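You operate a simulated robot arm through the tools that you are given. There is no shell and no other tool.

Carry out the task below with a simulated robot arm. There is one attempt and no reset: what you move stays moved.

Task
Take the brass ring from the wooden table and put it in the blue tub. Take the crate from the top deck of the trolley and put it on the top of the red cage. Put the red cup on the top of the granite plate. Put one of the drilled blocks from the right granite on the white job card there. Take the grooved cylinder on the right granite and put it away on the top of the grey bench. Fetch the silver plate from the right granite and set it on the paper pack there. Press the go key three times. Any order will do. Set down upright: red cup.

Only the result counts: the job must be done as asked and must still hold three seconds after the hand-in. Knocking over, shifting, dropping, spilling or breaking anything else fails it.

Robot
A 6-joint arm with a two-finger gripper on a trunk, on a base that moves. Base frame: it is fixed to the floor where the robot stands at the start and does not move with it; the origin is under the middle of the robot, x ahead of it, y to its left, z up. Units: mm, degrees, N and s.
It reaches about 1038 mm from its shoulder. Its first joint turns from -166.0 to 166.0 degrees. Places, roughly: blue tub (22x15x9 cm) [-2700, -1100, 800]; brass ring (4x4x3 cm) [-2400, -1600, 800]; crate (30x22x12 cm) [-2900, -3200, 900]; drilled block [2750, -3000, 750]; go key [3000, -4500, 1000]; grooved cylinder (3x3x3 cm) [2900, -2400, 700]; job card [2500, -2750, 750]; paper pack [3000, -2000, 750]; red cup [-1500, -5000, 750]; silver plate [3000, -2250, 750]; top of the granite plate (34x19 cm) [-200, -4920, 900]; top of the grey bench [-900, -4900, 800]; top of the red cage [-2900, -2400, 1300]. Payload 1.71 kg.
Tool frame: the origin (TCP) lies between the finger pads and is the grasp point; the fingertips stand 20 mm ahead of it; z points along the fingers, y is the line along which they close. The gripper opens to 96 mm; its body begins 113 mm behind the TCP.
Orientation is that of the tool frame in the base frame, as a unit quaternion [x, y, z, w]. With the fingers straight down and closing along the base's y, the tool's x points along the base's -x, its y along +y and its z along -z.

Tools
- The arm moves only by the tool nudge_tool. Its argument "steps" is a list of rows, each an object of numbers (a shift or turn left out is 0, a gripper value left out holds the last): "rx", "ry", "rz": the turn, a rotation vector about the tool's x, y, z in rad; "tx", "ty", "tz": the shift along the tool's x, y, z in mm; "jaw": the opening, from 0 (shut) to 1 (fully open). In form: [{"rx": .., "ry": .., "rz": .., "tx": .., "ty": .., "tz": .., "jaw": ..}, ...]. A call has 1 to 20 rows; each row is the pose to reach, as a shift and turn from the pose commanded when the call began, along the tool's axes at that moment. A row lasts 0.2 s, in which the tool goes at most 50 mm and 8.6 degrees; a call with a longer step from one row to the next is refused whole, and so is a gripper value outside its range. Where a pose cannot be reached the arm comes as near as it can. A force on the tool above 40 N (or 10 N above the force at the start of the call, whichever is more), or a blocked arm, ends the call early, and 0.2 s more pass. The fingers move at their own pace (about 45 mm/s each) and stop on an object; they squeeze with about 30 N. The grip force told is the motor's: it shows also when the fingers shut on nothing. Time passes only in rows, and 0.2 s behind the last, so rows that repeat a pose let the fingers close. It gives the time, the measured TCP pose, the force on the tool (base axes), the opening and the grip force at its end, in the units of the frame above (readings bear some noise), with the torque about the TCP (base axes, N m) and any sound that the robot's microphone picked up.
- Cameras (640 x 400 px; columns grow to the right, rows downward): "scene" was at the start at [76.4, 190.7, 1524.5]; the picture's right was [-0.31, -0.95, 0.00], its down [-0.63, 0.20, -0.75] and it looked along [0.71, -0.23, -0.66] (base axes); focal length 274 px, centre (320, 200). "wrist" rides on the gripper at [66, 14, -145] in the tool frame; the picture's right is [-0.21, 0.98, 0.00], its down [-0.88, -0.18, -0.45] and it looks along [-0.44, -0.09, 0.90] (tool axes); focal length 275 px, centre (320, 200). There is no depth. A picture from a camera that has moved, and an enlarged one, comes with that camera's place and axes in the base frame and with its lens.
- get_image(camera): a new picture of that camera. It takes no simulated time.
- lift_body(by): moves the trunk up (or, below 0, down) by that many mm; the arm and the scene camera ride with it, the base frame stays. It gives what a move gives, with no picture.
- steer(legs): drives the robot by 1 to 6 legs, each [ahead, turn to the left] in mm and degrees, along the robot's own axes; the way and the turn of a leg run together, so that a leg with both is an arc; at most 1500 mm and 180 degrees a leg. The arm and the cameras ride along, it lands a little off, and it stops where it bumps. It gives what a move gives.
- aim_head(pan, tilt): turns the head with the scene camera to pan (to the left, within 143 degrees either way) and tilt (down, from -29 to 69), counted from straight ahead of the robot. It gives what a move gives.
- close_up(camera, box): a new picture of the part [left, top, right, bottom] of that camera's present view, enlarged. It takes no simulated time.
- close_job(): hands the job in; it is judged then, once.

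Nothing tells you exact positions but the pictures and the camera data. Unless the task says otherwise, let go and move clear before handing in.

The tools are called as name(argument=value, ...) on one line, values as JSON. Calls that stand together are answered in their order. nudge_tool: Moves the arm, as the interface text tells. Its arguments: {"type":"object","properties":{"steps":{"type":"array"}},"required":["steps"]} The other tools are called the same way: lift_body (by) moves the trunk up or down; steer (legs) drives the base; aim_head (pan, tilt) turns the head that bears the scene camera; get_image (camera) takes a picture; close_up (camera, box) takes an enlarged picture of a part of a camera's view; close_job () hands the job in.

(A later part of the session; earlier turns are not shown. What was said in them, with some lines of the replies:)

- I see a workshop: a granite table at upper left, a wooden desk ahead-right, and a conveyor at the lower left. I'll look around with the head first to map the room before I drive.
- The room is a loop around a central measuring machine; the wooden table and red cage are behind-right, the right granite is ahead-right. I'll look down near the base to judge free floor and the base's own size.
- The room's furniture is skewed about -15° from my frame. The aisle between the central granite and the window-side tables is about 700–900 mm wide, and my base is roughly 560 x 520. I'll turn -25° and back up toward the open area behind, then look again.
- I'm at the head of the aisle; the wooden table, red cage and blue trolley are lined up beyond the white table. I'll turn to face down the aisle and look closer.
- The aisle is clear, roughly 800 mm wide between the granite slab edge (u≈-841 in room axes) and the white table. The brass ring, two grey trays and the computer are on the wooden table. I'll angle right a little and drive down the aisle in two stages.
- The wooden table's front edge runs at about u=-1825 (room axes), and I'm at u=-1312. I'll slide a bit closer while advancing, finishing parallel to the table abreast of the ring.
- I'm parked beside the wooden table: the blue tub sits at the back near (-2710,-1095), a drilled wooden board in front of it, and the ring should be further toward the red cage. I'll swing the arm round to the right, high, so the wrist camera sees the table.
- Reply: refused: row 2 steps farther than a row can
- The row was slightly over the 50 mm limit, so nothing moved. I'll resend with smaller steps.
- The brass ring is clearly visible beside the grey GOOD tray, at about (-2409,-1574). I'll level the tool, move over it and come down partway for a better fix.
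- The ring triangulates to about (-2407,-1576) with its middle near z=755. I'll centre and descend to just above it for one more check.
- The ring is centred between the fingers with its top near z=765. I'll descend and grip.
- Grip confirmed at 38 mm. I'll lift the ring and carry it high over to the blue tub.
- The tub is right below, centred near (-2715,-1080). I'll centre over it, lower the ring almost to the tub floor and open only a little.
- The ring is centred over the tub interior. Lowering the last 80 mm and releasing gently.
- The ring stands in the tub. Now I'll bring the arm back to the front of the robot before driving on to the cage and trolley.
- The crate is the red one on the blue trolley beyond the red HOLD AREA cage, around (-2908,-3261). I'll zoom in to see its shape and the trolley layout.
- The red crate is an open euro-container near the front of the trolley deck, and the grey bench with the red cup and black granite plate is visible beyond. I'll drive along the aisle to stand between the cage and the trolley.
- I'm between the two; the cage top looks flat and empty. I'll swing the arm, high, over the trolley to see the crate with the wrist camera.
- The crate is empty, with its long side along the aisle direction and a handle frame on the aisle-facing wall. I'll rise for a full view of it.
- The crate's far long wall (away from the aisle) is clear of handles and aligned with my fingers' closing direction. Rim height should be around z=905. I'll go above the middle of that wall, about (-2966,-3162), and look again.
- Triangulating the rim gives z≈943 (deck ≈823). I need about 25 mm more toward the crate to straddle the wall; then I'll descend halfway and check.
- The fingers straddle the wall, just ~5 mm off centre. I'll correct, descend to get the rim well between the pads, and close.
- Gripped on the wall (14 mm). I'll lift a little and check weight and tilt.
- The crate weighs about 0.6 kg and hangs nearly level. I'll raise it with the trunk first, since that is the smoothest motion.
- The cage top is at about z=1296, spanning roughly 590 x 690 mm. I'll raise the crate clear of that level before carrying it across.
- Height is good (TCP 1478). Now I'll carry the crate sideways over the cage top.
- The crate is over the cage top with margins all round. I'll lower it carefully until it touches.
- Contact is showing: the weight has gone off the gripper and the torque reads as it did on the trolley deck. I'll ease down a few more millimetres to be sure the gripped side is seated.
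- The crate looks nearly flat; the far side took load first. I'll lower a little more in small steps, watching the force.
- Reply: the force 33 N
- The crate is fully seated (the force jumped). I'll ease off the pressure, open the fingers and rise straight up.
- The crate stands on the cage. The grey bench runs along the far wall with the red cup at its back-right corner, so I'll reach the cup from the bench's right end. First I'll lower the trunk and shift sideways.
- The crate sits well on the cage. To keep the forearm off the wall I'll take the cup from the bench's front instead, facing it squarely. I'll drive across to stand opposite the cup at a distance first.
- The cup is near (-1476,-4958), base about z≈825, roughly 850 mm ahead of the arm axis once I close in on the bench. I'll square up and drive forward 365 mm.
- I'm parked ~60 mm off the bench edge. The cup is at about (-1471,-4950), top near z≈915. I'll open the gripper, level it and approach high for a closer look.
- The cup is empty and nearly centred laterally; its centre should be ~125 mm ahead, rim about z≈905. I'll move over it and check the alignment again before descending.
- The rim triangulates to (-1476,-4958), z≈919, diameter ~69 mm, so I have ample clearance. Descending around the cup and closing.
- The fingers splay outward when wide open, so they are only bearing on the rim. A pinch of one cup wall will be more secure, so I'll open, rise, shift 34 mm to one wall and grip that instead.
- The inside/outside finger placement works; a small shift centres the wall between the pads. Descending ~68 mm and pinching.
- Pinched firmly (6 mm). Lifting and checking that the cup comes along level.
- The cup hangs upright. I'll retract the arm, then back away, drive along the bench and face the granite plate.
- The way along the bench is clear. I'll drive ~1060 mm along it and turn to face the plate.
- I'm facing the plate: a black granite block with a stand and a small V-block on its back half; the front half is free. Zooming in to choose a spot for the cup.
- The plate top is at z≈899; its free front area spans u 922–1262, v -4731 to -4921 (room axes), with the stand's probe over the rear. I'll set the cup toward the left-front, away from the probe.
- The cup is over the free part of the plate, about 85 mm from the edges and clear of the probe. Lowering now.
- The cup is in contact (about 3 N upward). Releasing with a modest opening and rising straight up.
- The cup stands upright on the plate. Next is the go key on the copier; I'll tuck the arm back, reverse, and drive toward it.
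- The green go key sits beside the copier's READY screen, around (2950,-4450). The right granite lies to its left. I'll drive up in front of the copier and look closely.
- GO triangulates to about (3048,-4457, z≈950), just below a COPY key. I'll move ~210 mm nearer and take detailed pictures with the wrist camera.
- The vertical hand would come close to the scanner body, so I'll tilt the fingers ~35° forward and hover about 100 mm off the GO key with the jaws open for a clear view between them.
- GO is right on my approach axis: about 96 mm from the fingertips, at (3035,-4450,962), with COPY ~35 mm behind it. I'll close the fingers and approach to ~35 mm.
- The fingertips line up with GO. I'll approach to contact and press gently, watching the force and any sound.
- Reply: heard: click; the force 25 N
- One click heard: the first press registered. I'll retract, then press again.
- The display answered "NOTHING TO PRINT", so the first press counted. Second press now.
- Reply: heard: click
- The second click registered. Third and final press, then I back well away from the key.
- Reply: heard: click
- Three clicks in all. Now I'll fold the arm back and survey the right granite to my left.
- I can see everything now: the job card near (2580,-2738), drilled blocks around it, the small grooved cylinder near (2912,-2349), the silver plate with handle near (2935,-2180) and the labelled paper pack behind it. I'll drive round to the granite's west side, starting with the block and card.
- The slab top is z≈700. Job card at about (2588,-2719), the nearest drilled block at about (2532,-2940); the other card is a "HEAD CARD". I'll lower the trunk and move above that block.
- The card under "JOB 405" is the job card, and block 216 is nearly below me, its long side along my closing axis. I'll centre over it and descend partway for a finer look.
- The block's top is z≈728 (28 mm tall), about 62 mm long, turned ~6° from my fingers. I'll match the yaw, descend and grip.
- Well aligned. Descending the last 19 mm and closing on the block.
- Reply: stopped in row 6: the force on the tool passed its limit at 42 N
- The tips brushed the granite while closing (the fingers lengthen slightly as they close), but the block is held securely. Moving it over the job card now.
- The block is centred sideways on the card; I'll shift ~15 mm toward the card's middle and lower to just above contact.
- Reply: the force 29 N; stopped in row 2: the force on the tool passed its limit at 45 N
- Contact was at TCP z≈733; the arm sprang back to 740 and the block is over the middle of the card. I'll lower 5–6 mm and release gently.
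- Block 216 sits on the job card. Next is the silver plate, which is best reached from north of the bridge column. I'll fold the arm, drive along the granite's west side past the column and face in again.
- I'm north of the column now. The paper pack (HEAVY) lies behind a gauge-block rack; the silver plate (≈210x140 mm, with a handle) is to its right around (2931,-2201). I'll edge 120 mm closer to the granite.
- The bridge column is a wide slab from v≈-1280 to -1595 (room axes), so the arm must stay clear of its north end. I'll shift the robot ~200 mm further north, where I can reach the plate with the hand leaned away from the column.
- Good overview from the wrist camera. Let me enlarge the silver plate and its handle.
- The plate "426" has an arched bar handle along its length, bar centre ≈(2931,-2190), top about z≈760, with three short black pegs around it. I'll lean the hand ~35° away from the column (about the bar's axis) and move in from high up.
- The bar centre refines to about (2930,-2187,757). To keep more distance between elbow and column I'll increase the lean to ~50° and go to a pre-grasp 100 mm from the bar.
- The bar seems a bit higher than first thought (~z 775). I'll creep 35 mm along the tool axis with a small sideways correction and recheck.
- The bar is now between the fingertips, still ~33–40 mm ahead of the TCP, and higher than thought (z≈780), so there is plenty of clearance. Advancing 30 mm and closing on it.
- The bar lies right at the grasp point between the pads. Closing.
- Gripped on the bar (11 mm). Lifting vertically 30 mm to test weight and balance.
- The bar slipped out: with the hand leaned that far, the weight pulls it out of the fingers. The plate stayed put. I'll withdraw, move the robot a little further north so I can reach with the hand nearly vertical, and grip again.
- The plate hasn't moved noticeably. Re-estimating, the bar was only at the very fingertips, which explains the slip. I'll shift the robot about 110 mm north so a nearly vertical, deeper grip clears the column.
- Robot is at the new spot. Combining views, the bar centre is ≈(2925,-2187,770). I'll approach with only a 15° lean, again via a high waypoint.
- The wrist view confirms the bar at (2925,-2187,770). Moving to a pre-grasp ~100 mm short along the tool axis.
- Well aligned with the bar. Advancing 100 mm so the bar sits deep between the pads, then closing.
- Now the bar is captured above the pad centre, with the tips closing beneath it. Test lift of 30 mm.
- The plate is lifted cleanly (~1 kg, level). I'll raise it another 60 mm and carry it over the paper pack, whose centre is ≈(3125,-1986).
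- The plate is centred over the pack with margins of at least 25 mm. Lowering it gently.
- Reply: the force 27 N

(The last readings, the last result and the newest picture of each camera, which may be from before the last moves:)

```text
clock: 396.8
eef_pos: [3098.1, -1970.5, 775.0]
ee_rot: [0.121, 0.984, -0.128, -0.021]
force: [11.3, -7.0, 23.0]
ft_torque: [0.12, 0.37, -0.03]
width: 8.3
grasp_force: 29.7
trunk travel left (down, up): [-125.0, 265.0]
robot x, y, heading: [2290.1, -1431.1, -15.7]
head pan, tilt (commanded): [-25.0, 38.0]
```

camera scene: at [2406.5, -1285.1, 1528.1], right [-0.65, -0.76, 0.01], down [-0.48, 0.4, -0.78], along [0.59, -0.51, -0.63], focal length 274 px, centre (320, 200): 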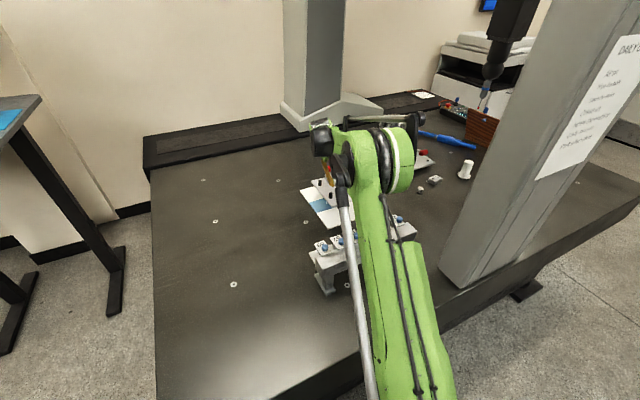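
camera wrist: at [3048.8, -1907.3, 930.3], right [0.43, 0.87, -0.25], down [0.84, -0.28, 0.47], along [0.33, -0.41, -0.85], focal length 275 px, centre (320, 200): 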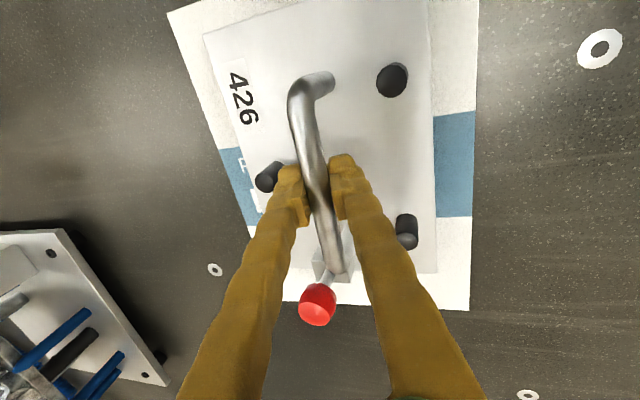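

The plate is seated on the pack. Easing off, opening, and withdrawing along the tool axis.

nudge_tool(steps=[{"ty": -0.6, "tz": -2}, {"ty": -0.6, "tz": -2, "jaw": 0.15}, {"ty": -0.6, "tz": -2, "jaw": 0.3}, {"ty": -0.6, "tz": -2, "jaw": 0.42}, {"ty": -0.6, "tz": -2, "jaw": 0.42}, {"ty": -0.6, "tz": -20, "jaw": 0.42}, {"ty": -0.6, "tz": -55, "jaw": 0.42}, {"ty": -0.6, "tz": -100, "jaw": 0.42}, {"ty": -0.6, "tz": -145, "jaw": 0.42}])

get_image(camera="wrist")

```text
clock: 398.8
eef_pos: [3111.5, -1938.7, 911.7]
ee_rot: [0.122, 0.984, -0.127, -0.023]
force: [0.0, -0.6, 0.3]
ft_torque: [-0.01, 0.01, -0.03]
width: 40.4
grasp_force: 0.0
trunk travel left (down, up): [-125.0, 265.0]
robot x, y, heading: [2288.2, -1431.1, -15.8]
head pan, tilt (commanded): [-25.0, 38.0]
```

```text
taken
camera wrist: at [3060.6, -1873.7, 1050.6], right [0.43, 0.87, -0.25], down [0.84, -0.28, 0.47], along [0.33, -0.41, -0.85], focal length 275 px, centre (320, 200)
```

wrist: 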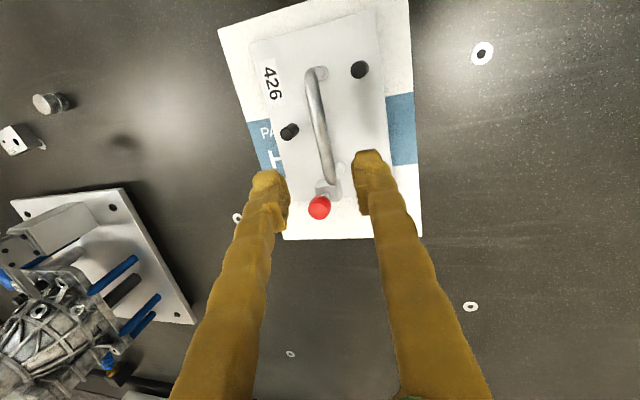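

The silver plate rests on the paper pack. Now I'll fold the arm and drive back round to the south-west of the granite for the grooved cylinder.

nudge_tool(steps=[{"tx": 38, "ty": 16, "tz": -22, "rx": -0.02}, {"tx": 76, "ty": 33, "tz": -44, "rx": -0.04}, {"tx": 114, "ty": 49, "tz": -66, "rx": -0.06}, {"tx": 152, "ty": 66, "tz": -88, "rx": -0.08}, {"tx": 190, "ty": 82, "tz": -110, "rx": -0.1}, {"tx": 228, "ty": 99, "tz": -132, "rx": -0.12}, {"tx": 266, "ty": 115, "tz": -154, "rx": -0.14}, {"tx": 304, "ty": 131, "tz": -176, "rx": -0.16}, {"tx": 342, "ty": 148, "tz": -198, "rx": -0.18, "rz": 0.01}, {"tx": 380, "ty": 164, "tz": -220, "rx": -0.2, "rz": 0.02}, {"tx": 418, "ty": 181, "tz": -242, "rx": -0.22, "rz": 0.03}, {"tx": 456, "ty": 197, "tz": -264, "rx": -0.24, "rz": 0.04}, {"tx": 494, "ty": 213.6, "tz": -286.6, "rx": -0.26, "rz": 0.04}])

get_image(camera="scene")

steer(legs=[[-100, 0], [0, -90], [1060, 0], [0, 90], [90, 0]])

aim_head(pan=0, tilt=55)

get_image(camera="scene")

aim_head(pan=15, tilt=38)

get_image(camera="scene")

```text
clock: 401.6
eef_pos: [2702.0, -1543.9, 1143.2]
ee_rot: [0.143, 0.99, 0.002, -0.003]
force: [-0.5, -0.3, 1.0]
ft_torque: [0.01, -0.06, -0.02]
width: 40.4
grasp_force: 0.0
trunk travel left (down, up): [-125.0, 265.0]
robot x, y, heading: [2286.1, -1433.8, -15.9]
head pan, tilt (commanded): [-25.0, 38.0]
```

```text
taken
camera scene: at [2401.3, -1283.5, 1528.4], right [-0.65, -0.76, 0.01], down [-0.48, 0.4, -0.78], along [0.59, -0.51, -0.62], focal length 274 px, centre (320, 200)
```

scene: 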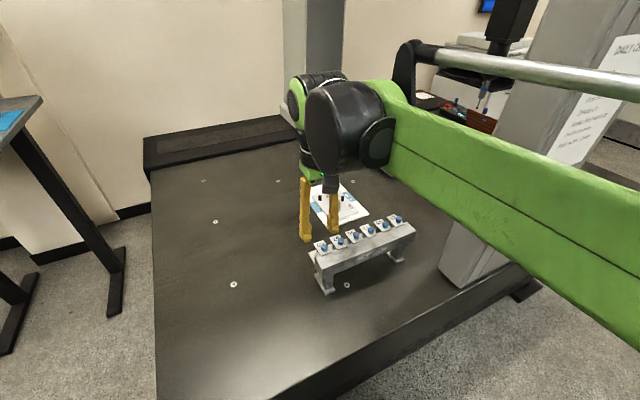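

```text
clock: 422.4
eef_pos: [2421.6, -2572.2, 1141.4]
ee_rot: [0.148, 0.989, 0.002, -0.003]
force: [0.7, 1.1, -0.1]
ft_torque: [0.04, 0.02, 0.0]
width: 40.4
grasp_force: 0.0
trunk travel left (down, up): [-125.0, 265.0]
robot x, y, heading: [2008.1, -2456.1, -16.5]
head pan, tilt (commanded): [-25.0, 38.0]
```

```text
clock: 423.3
eef_pos: [2453.1, -2581.1, 1130.2]
ee_rot: [0.148, 0.989, 0.004, -0.018]
force: [0.4, -0.1, 0.3]
ft_torque: [0.07, 0.14, 0.01]
width: 40.3
grasp_force: 0.0
trunk travel left (down, up): [-125.0, 265.0]
robot x, y, heading: [2006.2, -2453.1, -16.4]
head pan, tilt (commanded): [0.0, 55.0]
```

```text
taken
camera scene: at [2135.7, -2273.1, 1504.4], right [-0.28, -0.96, 0.0], down [-0.8, 0.24, -0.56], along [0.54, -0.16, -0.83], focal length 274 px, centre (320, 200)
```

scene: 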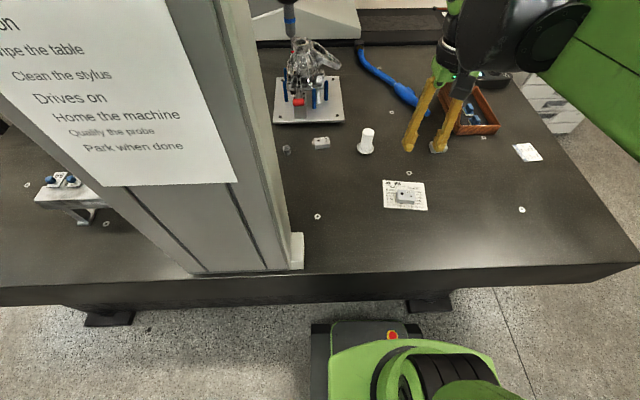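

```text
clock: 424.1
eef_pos: [2448.8, -2580.0, 1131.1]
ee_rot: [0.148, 0.989, 0.003, -0.015]
force: [-0.4, 0.0, 0.4]
ft_torque: [-0.03, -0.08, 0.04]
width: 40.6
grasp_force: 0.0
trunk travel left (down, up): [-125.0, 265.0]
robot x, y, heading: [2006.7, -2454.2, -16.4]
head pan, tilt (commanded): [15.0, 38.0]
```

```text
taken
camera scene: at [2142.3, -2251.8, 1528.3], right [-0.03, -1.0, 0.0], down [-0.62, 0.02, -0.78], along [0.78, -0.02, -0.62], focal length 274 px, centre (320, 200)
```

scene: 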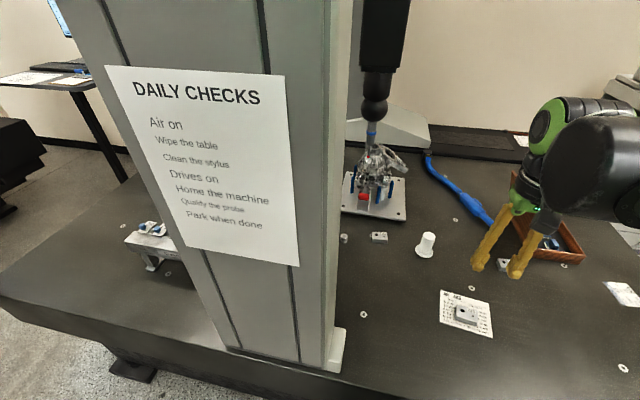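

I'm back on the south-west side. The cylinder sits near (2910,-2370), with the machine's probe tip hanging at about (2796,-2398, z≈1165), so I must come in low from the south. First to a waypoint at (2840,-2560,900).

nudge_tool(steps=[{"tx": -37, "ty": 13, "tz": 22, "ry": -0.01, "jaw": 0.8}, {"tx": -75, "ty": 27, "tz": 44, "ry": -0.02, "jaw": 0.8}, {"tx": -112, "ty": 40, "tz": 66, "ry": -0.03, "jaw": 0.8}, {"tx": -150, "ty": 53, "tz": 88, "ry": -0.03, "jaw": 0.8}, {"tx": -187, "ty": 67, "tz": 110, "ry": -0.03, "jaw": 0.8}, {"tx": -225, "ty": 80, "tz": 132, "ry": -0.03, "jaw": 0.8}, {"tx": -262, "ty": 93, "tz": 154, "ry": -0.03, "jaw": 0.8}, {"tx": -300, "ty": 107, "tz": 176, "ry": -0.03, "jaw": 0.8}, {"tx": -337, "ty": 120, "tz": 198, "ry": -0.03, "jaw": 0.8}, {"tx": -365, "ty": 130, "tz": 214, "ry": -0.03, "jaw": 0.8}])

get_image(camera="wrist")

get_image(camera="scene")

```text
clock: 426.3
eef_pos: [2815.7, -2557.3, 917.4]
ee_rot: [0.148, 0.989, 0.0, 0.007]
force: [0.5, 0.1, -0.1]
ft_torque: [0.0, -0.04, 0.0]
width: 76.8
grasp_force: 0.1
trunk travel left (down, up): [-125.0, 265.0]
robot x, y, heading: [2004.9, -2455.5, -16.6]
head pan, tilt (commanded): [15.0, 38.0]
```

```text
taken
camera wrist: at [2755.0, -2523.2, 1063.7], right [0.48, 0.88, 0.0], down [0.78, -0.43, 0.46], along [0.4, -0.22, -0.89], focal length 275 px, centre (320, 200)
```

wrist: 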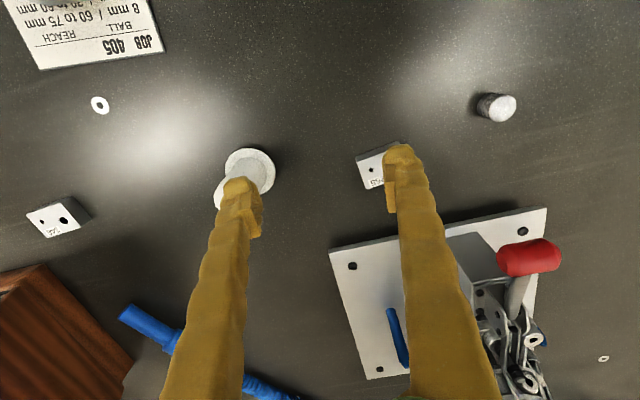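

```text
taken
camera scene: at [2148.0, -2253.6, 1528.1], right [-0.03, -1.0, 0.0], down [-0.63, 0.02, -0.78], along [0.78, -0.02, -0.63], focal length 274 px, centre (320, 200)
```

scene: 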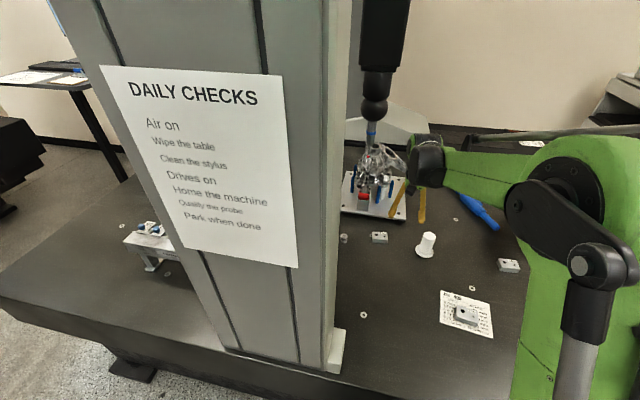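

The cylinder's top is about (2900,-2361, z≈732). I'll descend here to z≈775 and then slide across low, staying well under the probe.

nudge_tool(steps=[{"tz": 48, "ry": 0.014}, {"tz": 96, "ry": 0.014}, {"tx": -2, "ty": 10, "tz": 143, "ry": 0.014}, {"tx": -6, "ty": 53, "tz": 143, "ry": 0.014}, {"tx": -10, "ty": 96, "tz": 143, "ry": 0.014}, {"tx": -14, "ty": 139, "tz": 143, "ry": 0.014}])

get_image(camera="wrist")

get_image(camera="scene")

```text
clock: 427.7
eef_pos: [2871.6, -2428.9, 777.1]
ee_rot: [0.148, 0.989, 0.001, 0.0]
force: [-0.6, -0.6, 0.1]
ft_torque: [0.04, -0.01, -0.03]
width: 77.0
grasp_force: 0.1
trunk travel left (down, up): [-125.0, 265.0]
robot x, y, heading: [2007.4, -2457.4, -16.3]
head pan, tilt (commanded): [15.0, 38.0]
```

```text
taken
camera wrist: at [2813.4, -2396.3, 922.6], right [0.48, 0.88, 0.0], down [0.78, -0.43, 0.44], along [0.39, -0.21, -0.9], focal length 275 px, centre (320, 200)
```

wrist: 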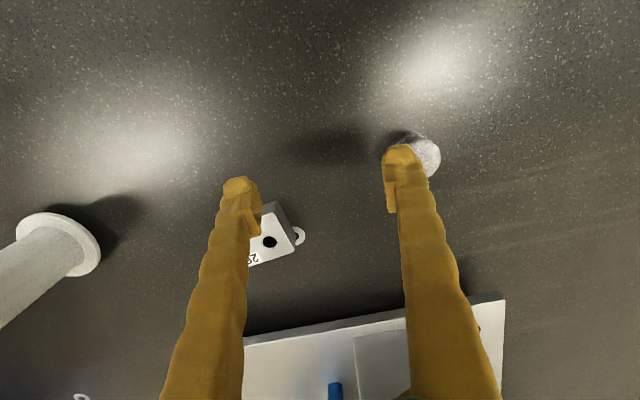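

```text
taken
camera scene: at [2148.1, -2254.3, 1528.2], right [-0.03, -1.0, 0.0], down [-0.63, 0.02, -0.78], along [0.78, -0.02, -0.63], focal length 274 px, centre (320, 200)
```

scene: 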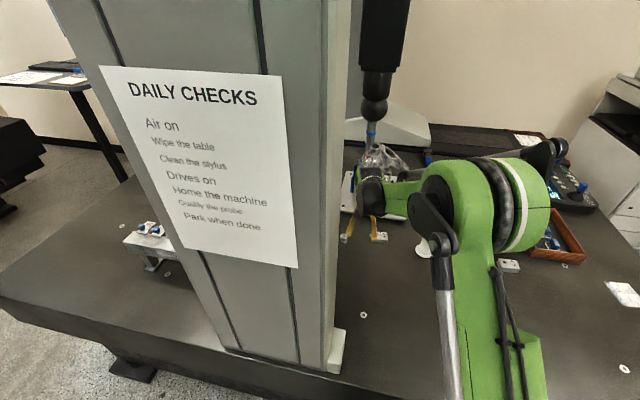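

nudge_tool(steps=[{"tx": -3, "ty": 37}, {"tx": -5.5, "ty": 74}, {"tx": -5.5, "ty": 74}])

get_image(camera="wrist")

close_up(camera="scene", box=[320, 60, 460, 260])

```text
clock: 428.5
eef_pos: [2898.4, -2357.1, 778.2]
ee_rot: [0.147, 0.989, 0.001, 0.0]
force: [-0.1, 0.7, 0.7]
ft_torque: [0.03, -0.04, 0.01]
width: 76.9
grasp_force: 0.0
trunk travel left (down, up): [-125.0, 265.0]
robot x, y, heading: [2001.2, -2456.6, -16.6]
head pan, tilt (commanded): [15.0, 38.0]
```

```text
taken
camera wrist: at [2839.7, -2325.4, 923.8], right [0.48, 0.88, 0.0], down [0.78, -0.43, 0.44], along [0.39, -0.21, -0.9], focal length 275 px, centre (320, 200)
```

wrist: 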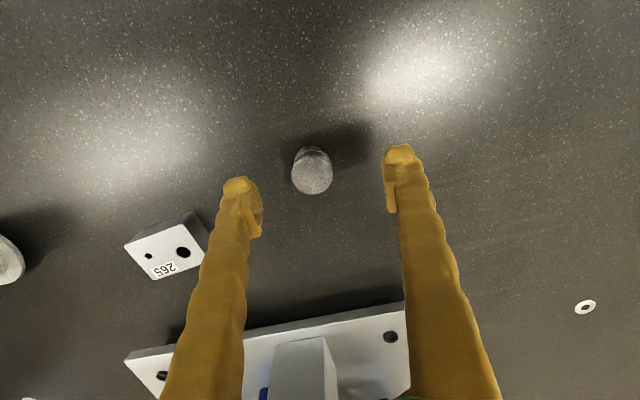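

```text
2.00 times, centred on (390, 160) of scene
camera zoom: at [2148.5, -2253.5, 1528.1], right [-0.03, -1.0, 0.0], down [-0.63, 0.02, -0.78], along [0.78, -0.02, -0.63], focal length 549 px, centre (180, 280)
```

zoom: 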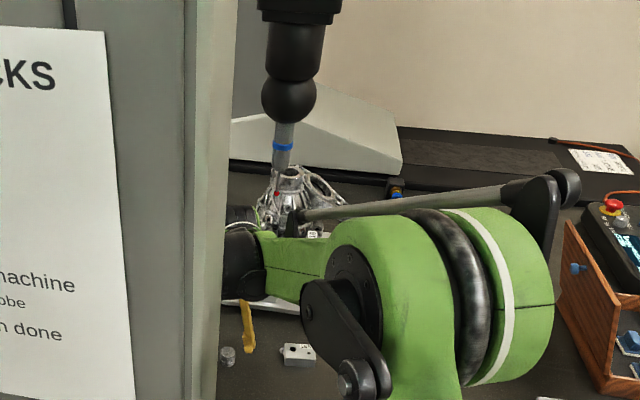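

The cylinder (31 mm wide) is centred between the fingers and the probe is ~70 mm above the forearm. Descending ~50 mm and gripping.

nudge_tool(steps=[{"tx": -4, "ty": -6, "tz": 15}, {"tx": -4, "ty": -6, "tz": 35}, {"tx": -4, "ty": -6, "tz": 48}])

get_image(camera="wrist")

```text
clock: 429.3
eef_pos: [2901.8, -2366.7, 728.1]
ee_rot: [0.148, 0.989, 0.001, 0.0]
force: [0.5, 0.7, 0.6]
ft_torque: [-0.01, -0.05, 0.02]
width: 76.7
grasp_force: 0.0
trunk travel left (down, up): [-125.0, 265.0]
robot x, y, heading: [2007.7, -2459.0, -16.4]
head pan, tilt (commanded): [15.0, 38.0]
```

```text
taken
camera wrist: at [2841.9, -2333.2, 874.4], right [0.48, 0.88, 0.0], down [0.78, -0.43, 0.44], along [0.39, -0.21, -0.9], focal length 275 px, centre (320, 200)
```

wrist: 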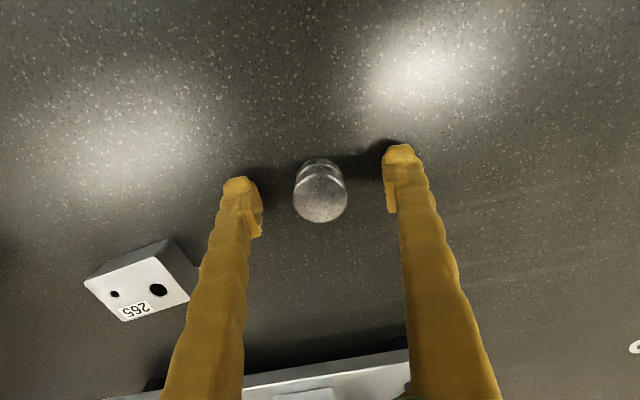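

nudge_tool(steps=[{"jaw": 0.6}, {"jaw": 0.45}, {"jaw": 0.3}, {"jaw": 0.15}, {"jaw": 0}, {"jaw": 0}, {"jaw": 0}])

get_image(camera="wrist")

```text
clock: 430.9
eef_pos: [2899.6, -2365.4, 729.7]
ee_rot: [0.148, 0.989, 0.001, 0.001]
force: [1.3, -2.5, 19.4]
ft_torque: [-0.18, 0.02, 0.03]
width: 28.4
grasp_force: 30.2
trunk travel left (down, up): [-125.0, 265.0]
robot x, y, heading: [2007.3, -2457.6, -16.5]
head pan, tilt (commanded): [15.0, 38.0]
```

```text
taken
camera wrist: at [2841.4, -2333.0, 875.6], right [0.48, 0.88, 0.0], down [0.78, -0.43, 0.45], along [0.39, -0.21, -0.9], focal length 275 px, centre (320, 200)
```

wrist: 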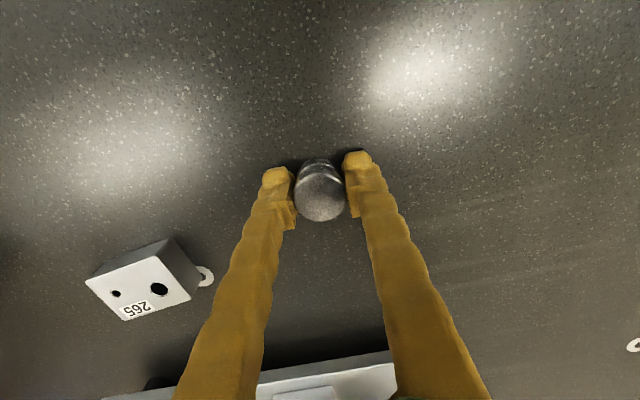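

Gripped (28 mm). I'll lift slightly, slide back out the same low way, then raise and retract the arm.

nudge_tool(steps=[{"tz": -8}, {"tz": -25}, {"tz": -46}, {"tx": 5, "ty": -40, "tz": -46}, {"tx": 10, "ty": -82, "tz": -46}, {"tx": 15, "ty": -124, "tz": -46}, {"tx": 20, "ty": -166, "tz": -46}, {"tx": 25, "ty": -208, "tz": -46}, {"tx": 25, "ty": -208, "tz": -92}, {"tx": 25, "ty": -208, "tz": -140}, {"tx": 25, "ty": -208, "tz": -188}])

get_image(camera="wrist")

nudge_tool(steps=[{"tx": 37, "ty": -14, "tz": -22}, {"tx": 74, "ty": -27, "tz": -43}, {"tx": 112, "ty": -41, "tz": -65}, {"tx": 149, "ty": -55, "tz": -87}, {"tx": 186, "ty": -68, "tz": -108}, {"tx": 223, "ty": -82, "tz": -130}, {"tx": 260, "ty": -96, "tz": -152}, {"tx": 298, "ty": -110, "tz": -174}, {"tx": 335, "ty": -123, "tz": -195}, {"tx": 372, "ty": -137, "tz": -217}])

get_image(camera="wrist")

get_image(camera="scene")

```text
clock: 433.3
eef_pos: [2812.7, -2556.2, 914.5]
ee_rot: [0.148, 0.989, 0.001, 0.0]
force: [0.1, -0.7, -1.0]
ft_torque: [-0.01, 0.05, 0.02]
width: 28.3
grasp_force: 29.7
trunk travel left (down, up): [-125.0, 265.0]
robot x, y, heading: [2009.4, -2456.5, -16.5]
head pan, tilt (commanded): [15.0, 38.0]
```

```text
taken
camera wrist: at [2754.6, -2523.8, 1060.1], right [0.48, 0.88, 0.0], down [0.78, -0.43, 0.44], along [0.39, -0.21, -0.9], focal length 275 px, centre (320, 200)
```

wrist: 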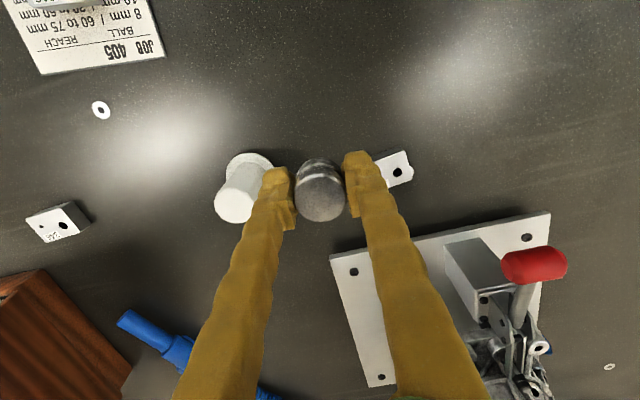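

```text
clock: 435.5
eef_pos: [2419.0, -2578.8, 1134.1]
ee_rot: [0.149, 0.989, 0.001, 0.001]
force: [-1.4, 0.6, -0.2]
ft_torque: [0.0, -0.04, 0.01]
width: 28.3
grasp_force: 30.3
trunk travel left (down, up): [-125.0, 265.0]
robot x, y, heading: [2004.6, -2450.4, -16.4]
head pan, tilt (commanded): [15.0, 38.0]
```

```text
taken
camera wrist: at [2359.5, -2545.6, 1279.9], right [0.48, 0.88, 0.0], down [0.78, -0.43, 0.45], along [0.39, -0.21, -0.89], focal length 275 px, centre (320, 200)
```

wrist: 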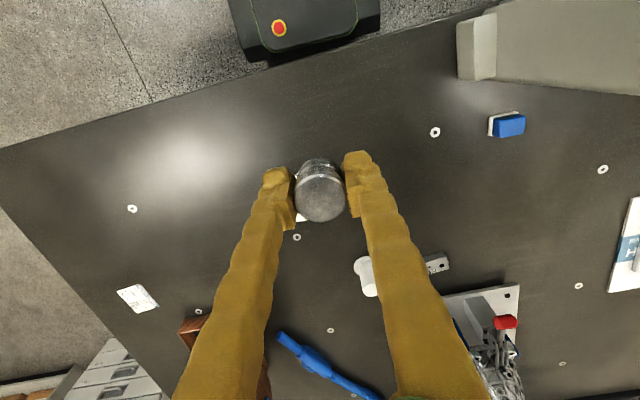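

```text
taken
camera scene: at [2144.5, -2252.3, 1528.3], right [-0.03, -1.0, 0.0], down [-0.63, 0.02, -0.78], along [0.78, -0.02, -0.63], focal length 274 px, centre (320, 200)
```

scene: 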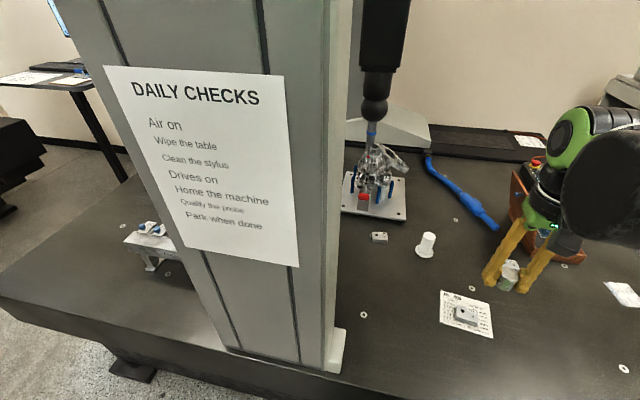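

The cylinder is safely held. I'll carry it to the grey bench: back out, drive down the room and across to face a free patch behind the bench's instruments.

steer(legs=[[-60, 0], [0, -88.6], [1400, 0], [0, -71.8]])

aim_head(pan=0, tilt=30)

get_image(camera="scene")

```text
clock: 456.4
eef_pos: [1136.9, -3820.2, 1131.9]
ee_rot: [1.0, 0.014, 0.0, 0.0]
force: [-0.8, 0.4, 0.3]
ft_torque: [-0.02, -0.05, -0.03]
width: 28.3
grasp_force: 30.3
trunk travel left (down, up): [-125.0, 265.0]
robot x, y, heading: [1571.3, -3805.0, -177.8]
head pan, tilt (commanded): [15.0, 38.0]
```

```text
clock: 457.2
eef_pos: [1152.8, -3819.1, 1138.8]
ee_rot: [1.0, 0.013, -0.007, 0.001]
force: [-0.3, 0.1, -0.7]
ft_torque: [0.01, -0.03, 0.02]
width: 28.0
grasp_force: 29.8
trunk travel left (down, up): [-125.0, 265.0]
robot x, y, heading: [1567.3, -3805.7, -178.0]
head pan, tilt (commanded): [0.0, 30.0]
```

```text
taken
camera scene: at [1532.6, -4017.6, 1542.0], right [-0.04, 1.0, 0.0], down [0.49, 0.02, -0.87], along [-0.87, -0.03, -0.49], focal length 274 px, centre (320, 200)
```

scene: 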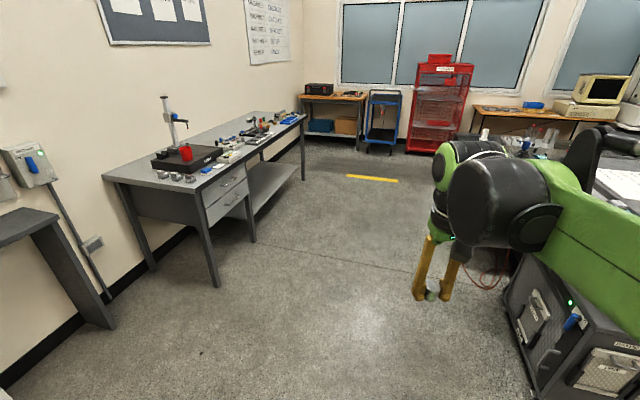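

The room ahead is clear, and I can see the crate, tub and cup still in place. Driving on to the bench.

steer(legs=[[950, 0], [950, 0], [0, 73]])

aim_head(pan=0, tilt=35)

get_image(camera="scene")

```text
clock: 475.1
eef_pos: [-452.0, -4260.4, 1138.0]
ee_rot: [0.795, 0.607, -0.005, 0.005]
force: [0.0, 0.3, -0.3]
ft_torque: [0.01, -0.01, 0.01]
width: 27.9
grasp_force: 30.7
trunk travel left (down, up): [-125.0, 265.0]
robot x, y, heading: [-344.0, -3859.4, -104.8]
head pan, tilt (commanded): [0.0, 30.0]
```

```text
clock: 475.8
eef_pos: [-447.7, -4245.0, 1145.0]
ee_rot: [0.795, 0.607, -0.011, 0.01]
force: [0.4, -0.9, -0.3]
ft_torque: [0.01, -0.01, -0.03]
width: 28.2
grasp_force: 30.0
trunk travel left (down, up): [-125.0, 265.0]
robot x, y, heading: [-344.8, -3861.6, -104.9]
head pan, tilt (commanded): [0.0, 35.0]
```

```text
taken
camera scene: at [-151.7, -3951.3, 1534.3], right [-0.97, 0.26, 0.0], down [0.14, 0.55, -0.83], along [-0.21, -0.8, -0.56], focal length 274 px, centre (320, 200)
```

scene: 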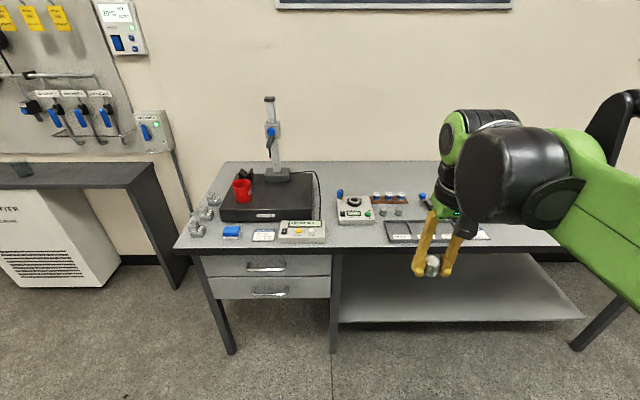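

The cup still stands on the plate. I'll drive up to the bench and put the cylinder on the free strip behind the gauge rack, about (u 640, v -5090).

steer(legs=[[425, 0]])

aim_head(pan=0, tilt=55)

get_image(camera="scene")

get_image(camera="wrist")

```text
clock: 479.2
eef_pos: [-553.9, -4643.3, 1147.3]
ee_rot: [0.795, 0.606, -0.015, 0.013]
force: [0.1, 0.0, -0.1]
ft_torque: [-0.02, 0.0, 0.01]
width: 28.4
grasp_force: 30.0
trunk travel left (down, up): [-125.0, 265.0]
robot x, y, heading: [-453.9, -4266.3, -104.8]
head pan, tilt (commanded): [0.0, 35.0]
```

```text
clock: 480.0
eef_pos: [-554.2, -4643.3, 1147.2]
ee_rot: [0.795, 0.606, -0.013, 0.012]
force: [-0.8, 0.4, -0.4]
ft_torque: [-0.1, 0.05, 0.04]
width: 28.0
grasp_force: 29.9
trunk travel left (down, up): [-125.0, 265.0]
robot x, y, heading: [-454.1, -4269.2, -104.8]
head pan, tilt (commanded): [0.0, 55.0]
```

```text
taken
camera scene: at [-265.2, -4378.6, 1504.8], right [-0.97, 0.26, 0.0], down [0.21, 0.8, -0.56], along [-0.14, -0.55, -0.83], focal length 274 px, centre (320, 200)
```

scene: 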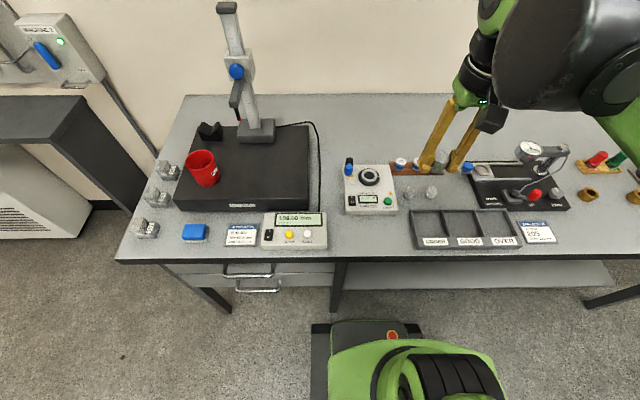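

```text
taken
camera wrist: at [-522.4, -4578.8, 1290.5], right [0.89, -0.46, 0.01], down [-0.41, -0.78, 0.48], along [-0.21, -0.43, -0.88], focal length 275 px, centre (320, 200)
```

wrist: 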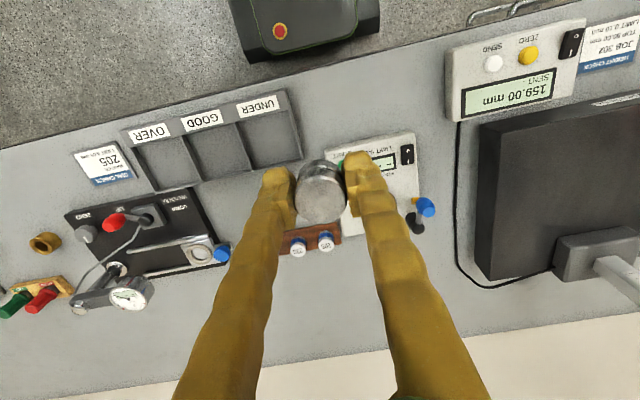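

There's a clear strip of bench behind the tester box. I'll move over about (-638,-5047) and look down before lowering.

nudge_tool(steps=[{"tx": -42, "ty": 3, "tz": 10, "ry": 0.01}, {"tx": -84, "ty": 5, "tz": 20, "ry": 0.02}, {"tx": -128, "ty": 8, "tz": 30, "ry": 0.035}, {"tx": -172, "ty": 11, "tz": 40, "ry": 0.035}, {"tx": -216, "ty": 14, "tz": 50, "ry": 0.035}, {"tx": -260, "ty": 17, "tz": 65, "ry": 0.035}, {"tx": -303, "ty": 20, "tz": 80, "ry": 0.035}, {"tx": -345, "ty": 22, "tz": 100, "ry": 0.035}, {"tx": -380, "ty": 24, "tz": 130, "ry": 0.035}, {"tx": -400, "ty": 25, "tz": 168, "ry": 0.035}, {"tx": -404, "ty": 25, "tz": 201, "ry": 0.035}])

get_image(camera="wrist")

get_image(camera="scene")

```text
clock: 482.4
eef_pos: [-639.8, -5050.4, 958.7]
ee_rot: [0.795, 0.606, 0.001, 0.0]
force: [-0.5, 0.1, -1.2]
ft_torque: [0.01, -0.02, 0.01]
width: 28.3
grasp_force: 29.9
trunk travel left (down, up): [-125.0, 265.0]
robot x, y, heading: [-453.0, -4266.5, -104.7]
head pan, tilt (commanded): [0.0, 55.0]
```

```text
taken
camera wrist: at [-609.5, -4988.2, 1104.5], right [0.89, -0.46, 0.0], down [-0.41, -0.8, 0.45], along [-0.2, -0.4, -0.9], focal length 275 px, centre (320, 200)
```

wrist: 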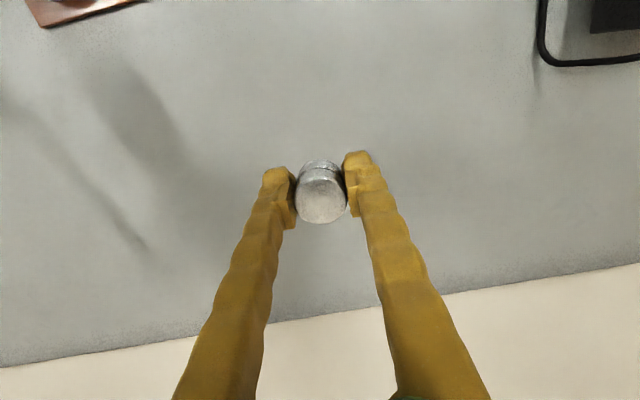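

```text
taken
camera scene: at [-266.7, -4384.5, 1504.5], right [-0.97, 0.26, 0.0], down [0.21, 0.8, -0.56], along [-0.14, -0.54, -0.83], focal length 274 px, centre (320, 200)
```

scene: 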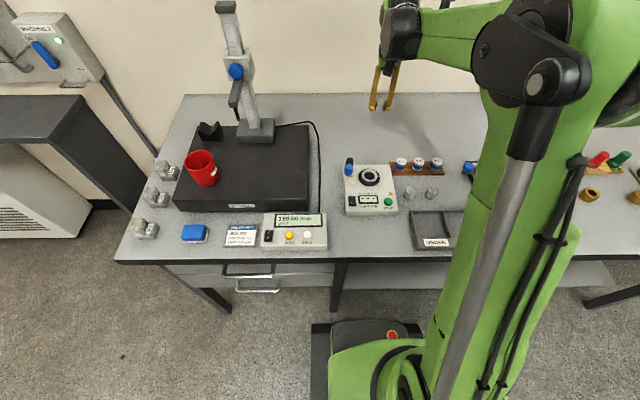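

The area below is clear bench top. Lowering to near contact, then in small steps.

nudge_tool(steps=[{"tz": 30}, {"tz": 60}, {"tz": 82}, {"tz": 90}])

nudge_tool(steps=[{"tz": 3}, {"tz": 6}])

get_image(camera="wrist")

```text
clock: 483.4
eef_pos: [-639.4, -5048.8, 869.1]
ee_rot: [0.795, 0.606, 0.001, 0.0]
force: [0.1, 0.5, -1.4]
ft_torque: [0.03, 0.0, 0.0]
width: 28.1
grasp_force: 30.2
trunk travel left (down, up): [-125.0, 265.0]
robot x, y, heading: [-449.7, -4268.2, -105.1]
head pan, tilt (commanded): [0.0, 55.0]
```

```text
clock: 484.0
eef_pos: [-638.6, -5049.4, 863.2]
ee_rot: [0.795, 0.607, 0.0, 0.001]
force: [0.0, 0.1, -0.6]
ft_torque: [0.04, 0.02, 0.03]
width: 28.3
grasp_force: 29.9
trunk travel left (down, up): [-125.0, 265.0]
robot x, y, heading: [-454.3, -4269.3, -104.6]
head pan, tilt (commanded): [0.0, 55.0]
```

```text
taken
camera wrist: at [-608.9, -4988.6, 1009.3], right [0.89, -0.46, 0.0], down [-0.41, -0.8, 0.45], along [-0.2, -0.4, -0.9], focal length 275 px, centre (320, 200)
```

wrist: 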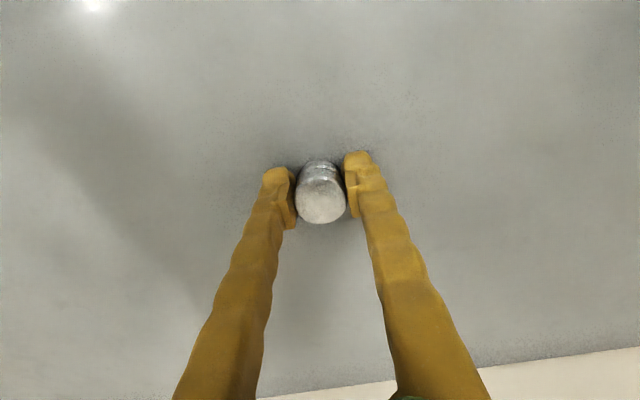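

nudge_tool(steps=[{"tz": 2}, {"tz": 4}])

nudge_tool(steps=[{"tz": 1.5}, {"tz": 3}])

```text
clock: 484.6
eef_pos: [-638.5, -5048.4, 859.6]
ee_rot: [0.795, 0.606, 0.001, 0.0]
force: [-0.6, 1.1, 0.2]
ft_torque: [-0.04, 0.0, 0.01]
width: 28.3
grasp_force: 30.0
trunk travel left (down, up): [-125.0, 265.0]
robot x, y, heading: [-452.7, -4267.3, -105.0]
head pan, tilt (commanded): [0.0, 55.0]
```

```text
clock: 485.3
eef_pos: [-636.1, -5033.4, 872.0]
ee_rot: [0.796, 0.606, -0.007, 0.007]
force: [1.6, 2.4, -0.3]
ft_torque: [-0.09, 0.01, 0.02]
width: 28.0
grasp_force: 30.0
trunk travel left (down, up): [-125.0, 265.0]
robot x, y, heading: [-453.5, -4270.1, -104.9]
head pan, tilt (commanded): [0.0, 55.0]
stopped in row 2: the force on the tool passed its limit at 42 N (the readings are from after the stop); the commanded pose is now the measured one
```

Contact is at about z=858; the arm sprang up a little. I'll re-level, lower 12 mm to just touching, and release.

nudge_tool(steps=[{"tz": 4, "ry": 0.01}, {"tz": 8, "ry": 0.019}, {"tz": 11.5, "ry": 0.019}, {"tz": 12.5, "ry": 0.019}])

```text
clock: 486.5
eef_pos: [-633.0, -5023.1, 871.2]
ee_rot: [0.796, 0.606, -0.006, 0.006]
force: [0.1, 0.2, -0.8]
ft_torque: [-0.11, 0.06, -0.01]
width: 27.9
grasp_force: 29.3
trunk travel left (down, up): [-125.0, 265.0]
robot x, y, heading: [-454.7, -4266.5, -104.9]
head pan, tilt (commanded): [0.0, 55.0]
stopped in row 4: the force on the tool passed its limit at 42 N (the readings are from after the stop); the commanded pose is now the measured one
```

nudge_tool(steps=[{"tz": 3, "ry": 0.01}, {"tz": 6, "ry": 0.017}])

nudge_tool(steps=[{"tz": 1.5}, {"tz": 2.5}])

```text
clock: 487.1
eef_pos: [-633.3, -5027.1, 862.8]
ee_rot: [0.795, 0.606, 0.002, 0.0]
force: [0.1, 0.3, -0.1]
ft_torque: [0.03, -0.01, 0.0]
width: 28.4
grasp_force: 30.2
trunk travel left (down, up): [-125.0, 265.0]
robot x, y, heading: [-449.0, -4265.8, -105.0]
head pan, tilt (commanded): [0.0, 55.0]
```

```text
clock: 487.7
eef_pos: [-632.6, -5026.3, 860.9]
ee_rot: [0.796, 0.606, 0.003, 0.0]
force: [-0.5, 0.2, -0.8]
ft_torque: [0.01, 0.01, -0.01]
width: 28.3
grasp_force: 29.7
trunk travel left (down, up): [-125.0, 265.0]
robot x, y, heading: [-457.4, -4268.7, -104.7]
head pan, tilt (commanded): [0.0, 55.0]
```

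nudge_tool(steps=[{"tz": 1}])

get_image(camera="wrist")

```text
clock: 488.1
eef_pos: [-633.0, -5026.8, 859.2]
ee_rot: [0.796, 0.605, 0.001, 0.0]
force: [0.0, -2.6, 11.1]
ft_torque: [-0.07, 0.08, 0.02]
width: 28.1
grasp_force: 30.1
trunk travel left (down, up): [-125.0, 265.0]
robot x, y, heading: [-455.0, -4270.2, -104.8]
head pan, tilt (commanded): [0.0, 55.0]
```

```text
taken
camera wrist: at [-602.7, -4966.3, 1005.9], right [0.89, -0.46, 0.0], down [-0.41, -0.8, 0.44], along [-0.2, -0.39, -0.9], focal length 275 px, centre (320, 200)
```

wrist: 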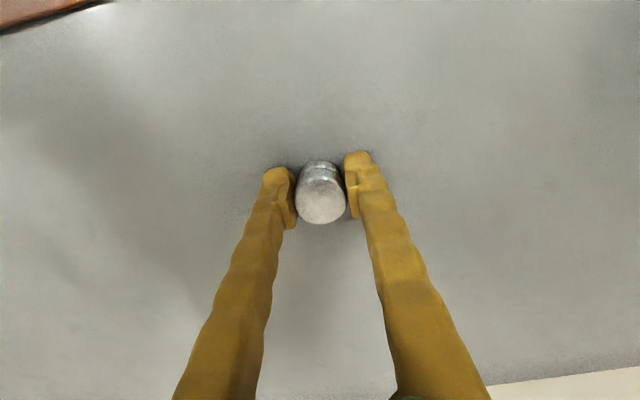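

Resting on the bench (11 N). Opening slowly and rising straight up.

nudge_tool(steps=[{"tz": -0.5, "jaw": 0.32}, {"tz": -0.5, "jaw": 0.4}, {"tz": -0.5, "jaw": 0.55}, {"tz": -0.5, "jaw": 0.7}, {"tz": -0.5, "jaw": 0.7}, {"tz": -15, "jaw": 0.7}, {"tz": -50, "jaw": 0.7}, {"tz": -95, "jaw": 0.7}, {"tz": -140, "jaw": 0.7}, {"tz": -185, "jaw": 0.7}])

get_image(camera="wrist")

get_image(camera="scene")

```text
clock: 490.3
eef_pos: [-636.3, -5028.3, 1045.2]
ee_rot: [0.795, 0.606, 0.002, 0.0]
force: [0.0, 0.5, 0.0]
ft_torque: [0.06, -0.01, 0.02]
width: 67.1
grasp_force: 0.0
trunk travel left (down, up): [-125.0, 265.0]
robot x, y, heading: [-455.7, -4268.7, -104.9]
head pan, tilt (commanded): [0.0, 55.0]
```

```text
taken
camera wrist: at [-605.6, -4968.4, 1191.8], right [0.89, -0.46, 0.0], down [-0.41, -0.8, 0.44], along [-0.2, -0.39, -0.9], focal length 275 px, centre (320, 200)
```

wrist: 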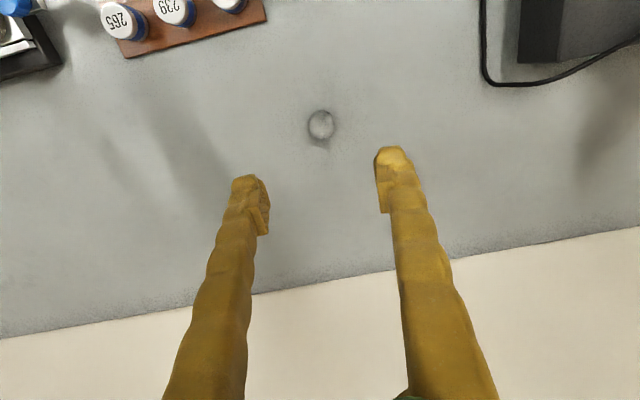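

```text
taken
camera scene: at [-266.7, -4384.5, 1504.6], right [-0.97, 0.26, 0.0], down [0.21, 0.8, -0.56], along [-0.14, -0.54, -0.83], focal length 274 px, centre (320, 200)
```

scene: 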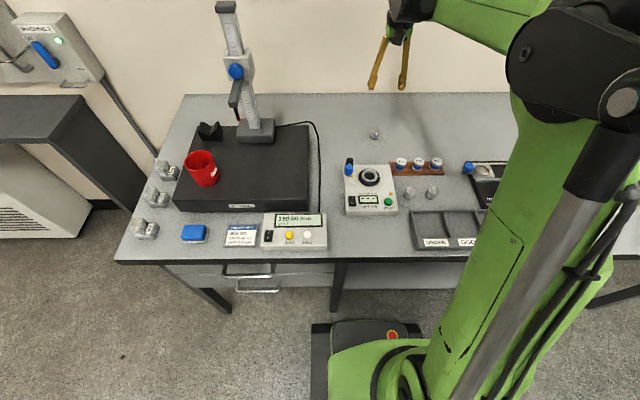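

The cylinder stands on the bench. I'll retract the arm, back off a little, and check the bench and the far side once more.

nudge_tool(steps=[{"tx": 30, "tz": -30}, {"tx": 72, "tz": -50}, {"tx": 116, "tz": -65}, {"tx": 160, "tz": -80}, {"tx": 205, "tz": -90}, {"tx": 250, "tz": -90}, {"tx": 295, "tz": -90}, {"tx": 340, "tz": -90}, {"tx": 380, "tz": -90}])

steer(legs=[[-350, 0]])

aim_head(pan=0, tilt=35)

close_up(camera="scene", box=[170, 90, 490, 290])

aim_head(pan=-80, tilt=15)

get_image(camera="scene")

aim_head(pan=110, tilt=12)

get_image(camera="scene")

```text
clock: 492.3
eef_pos: [-531.2, -4656.4, 1138.9]
ee_rot: [0.795, 0.606, 0.0, 0.0]
force: [0.7, -0.5, -0.2]
ft_torque: [-0.04, 0.04, -0.03]
width: 67.1
grasp_force: 0.0
trunk travel left (down, up): [-125.0, 265.0]
robot x, y, heading: [-456.2, -4269.6, -104.7]
head pan, tilt (commanded): [0.0, 55.0]
```

```text
clock: 495.2
eef_pos: [-442.2, -4320.1, 1136.9]
ee_rot: [0.795, 0.607, 0.001, 0.0]
force: [0.1, 0.7, 0.4]
ft_torque: [0.0, -0.04, -0.04]
width: 67.0
grasp_force: 0.0
trunk travel left (down, up): [-125.0, 265.0]
robot x, y, heading: [-363.2, -3926.6, -104.9]
head pan, tilt (commanded): [0.0, 55.0]
```

```text
clock: 496.0
eef_pos: [-442.3, -4320.2, 1137.7]
ee_rot: [0.796, 0.606, 0.001, 0.0]
force: [0.2, 1.1, 1.0]
ft_torque: [-0.04, 0.03, -0.01]
width: 67.0
grasp_force: 0.1
trunk travel left (down, up): [-125.0, 265.0]
robot x, y, heading: [-363.9, -3926.6, -105.0]
head pan, tilt (commanded): [0.0, 35.0]
```

```text
2.00 times, centred on (330, 190) of scene
camera zoom: at [-178.1, -4051.2, 1533.0], right [-0.97, 0.26, 0.0], down [0.15, 0.56, -0.81], along [-0.21, -0.79, -0.58], focal length 549 px, centre (300, 220)
```

zoom: 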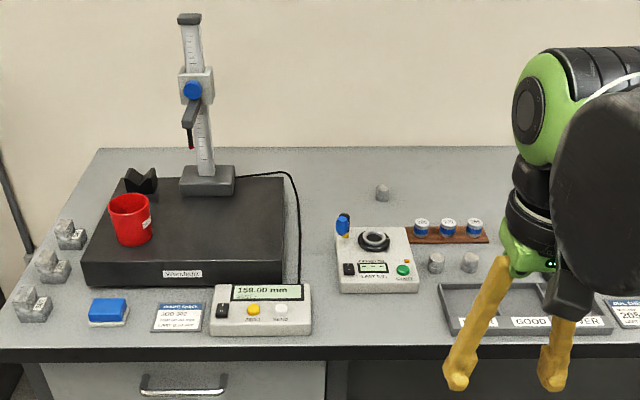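

```text
clock: 497.6
eef_pos: [-433.4, -4289.8, 1147.2]
ee_rot: [0.795, 0.607, -0.009, 0.008]
force: [-0.1, -1.9, -0.4]
ft_torque: [0.15, -0.04, -0.03]
width: 67.6
grasp_force: 0.2
trunk travel left (down, up): [-125.0, 265.0]
robot x, y, heading: [-363.6, -3929.1, -104.9]
head pan, tilt (commanded): [-80.0, 15.0]
```

```text
taken
camera scene: at [-240.1, -3925.8, 1565.4], right [0.08, 1.0, -0.01], down [0.26, -0.03, -0.97], along [-0.96, 0.08, -0.26], focal length 274 px, centre (320, 200)
```

scene: 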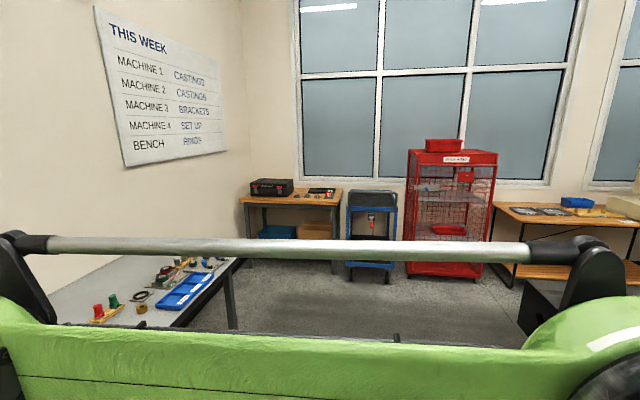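

```text
clock: 500.4
eef_pos: [-436.1, -4296.8, 1145.0]
ee_rot: [0.795, 0.606, -0.006, 0.006]
force: [-0.3, 0.2, -0.1]
ft_torque: [-0.09, 0.03, -0.02]
width: 67.4
grasp_force: 0.1
trunk travel left (down, up): [-125.0, 265.0]
robot x, y, heading: [-362.5, -3925.8, -105.0]
head pan, tilt (commanded): [110.0, 12.0]
```

```text
taken
camera scene: at [-61.0, -3951.2, 1570.8], right [0.09, -1.0, 0.0], down [-0.21, -0.01, -0.98], along [0.97, 0.09, -0.21], focal length 274 px, centre (320, 200)
```

scene: 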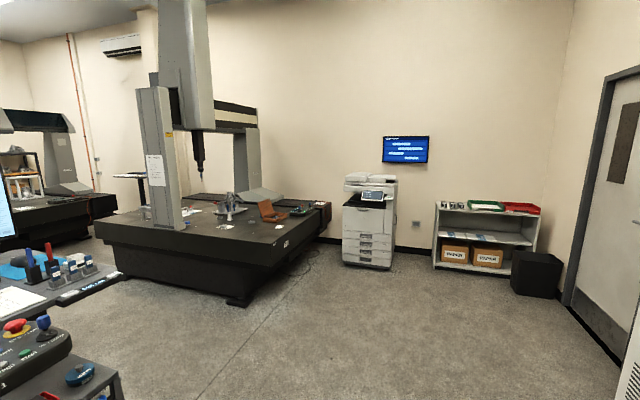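

From here I can see the cup upright on the granite plate, the cylinder on the bench, the crate on the cage and the copier undisturbed. The ring, block and plate looked right when I released them, GO clicked three times, and the arm is clear, so I'm handing the job in.

close_job()

```text
The job is handed in.
```

I did all seven parts of the task and handed the job in. The hand-in gave no verdict, so this is from my own pictures and readings.

- **Brass ring:** it stands in the blue tub.
- **Crate:** it sits flat on top of the red cage, and was still there when I last looked.
- **Red cup:** it stands upright on the granite plate, on the front part clear of the stand's probe.
- **Drilled block:** block 216 lies on the white job card (JOB 405).
- **Grooved cylinder:** it stands on the grey bench, on the clear strip behind the tester box.
- **Silver plate:** it rests on the paper pack, fully inside its edges.
- **Go key:** I pressed it three times and heard one click per press. The copier's screen showed "NOTHING TO PRINT" after the first press and had returned to READY when I next passed it.

I had three setbacks:
- **Plate:** on the first try it slipped from the grip as I began to lift it. It stayed in place, and a second, deeper grip held.
- **Block and cylinder:** the arm hit its force limit a few times when gripping or setting these down. I could see no harm from it.
- **Cup:** I first gripped it around the rim, let go, and picked it up by one wall instead.

I saw nothing else knocked over, moved or dropped. The arm was empty and clear of everything at hand-in.
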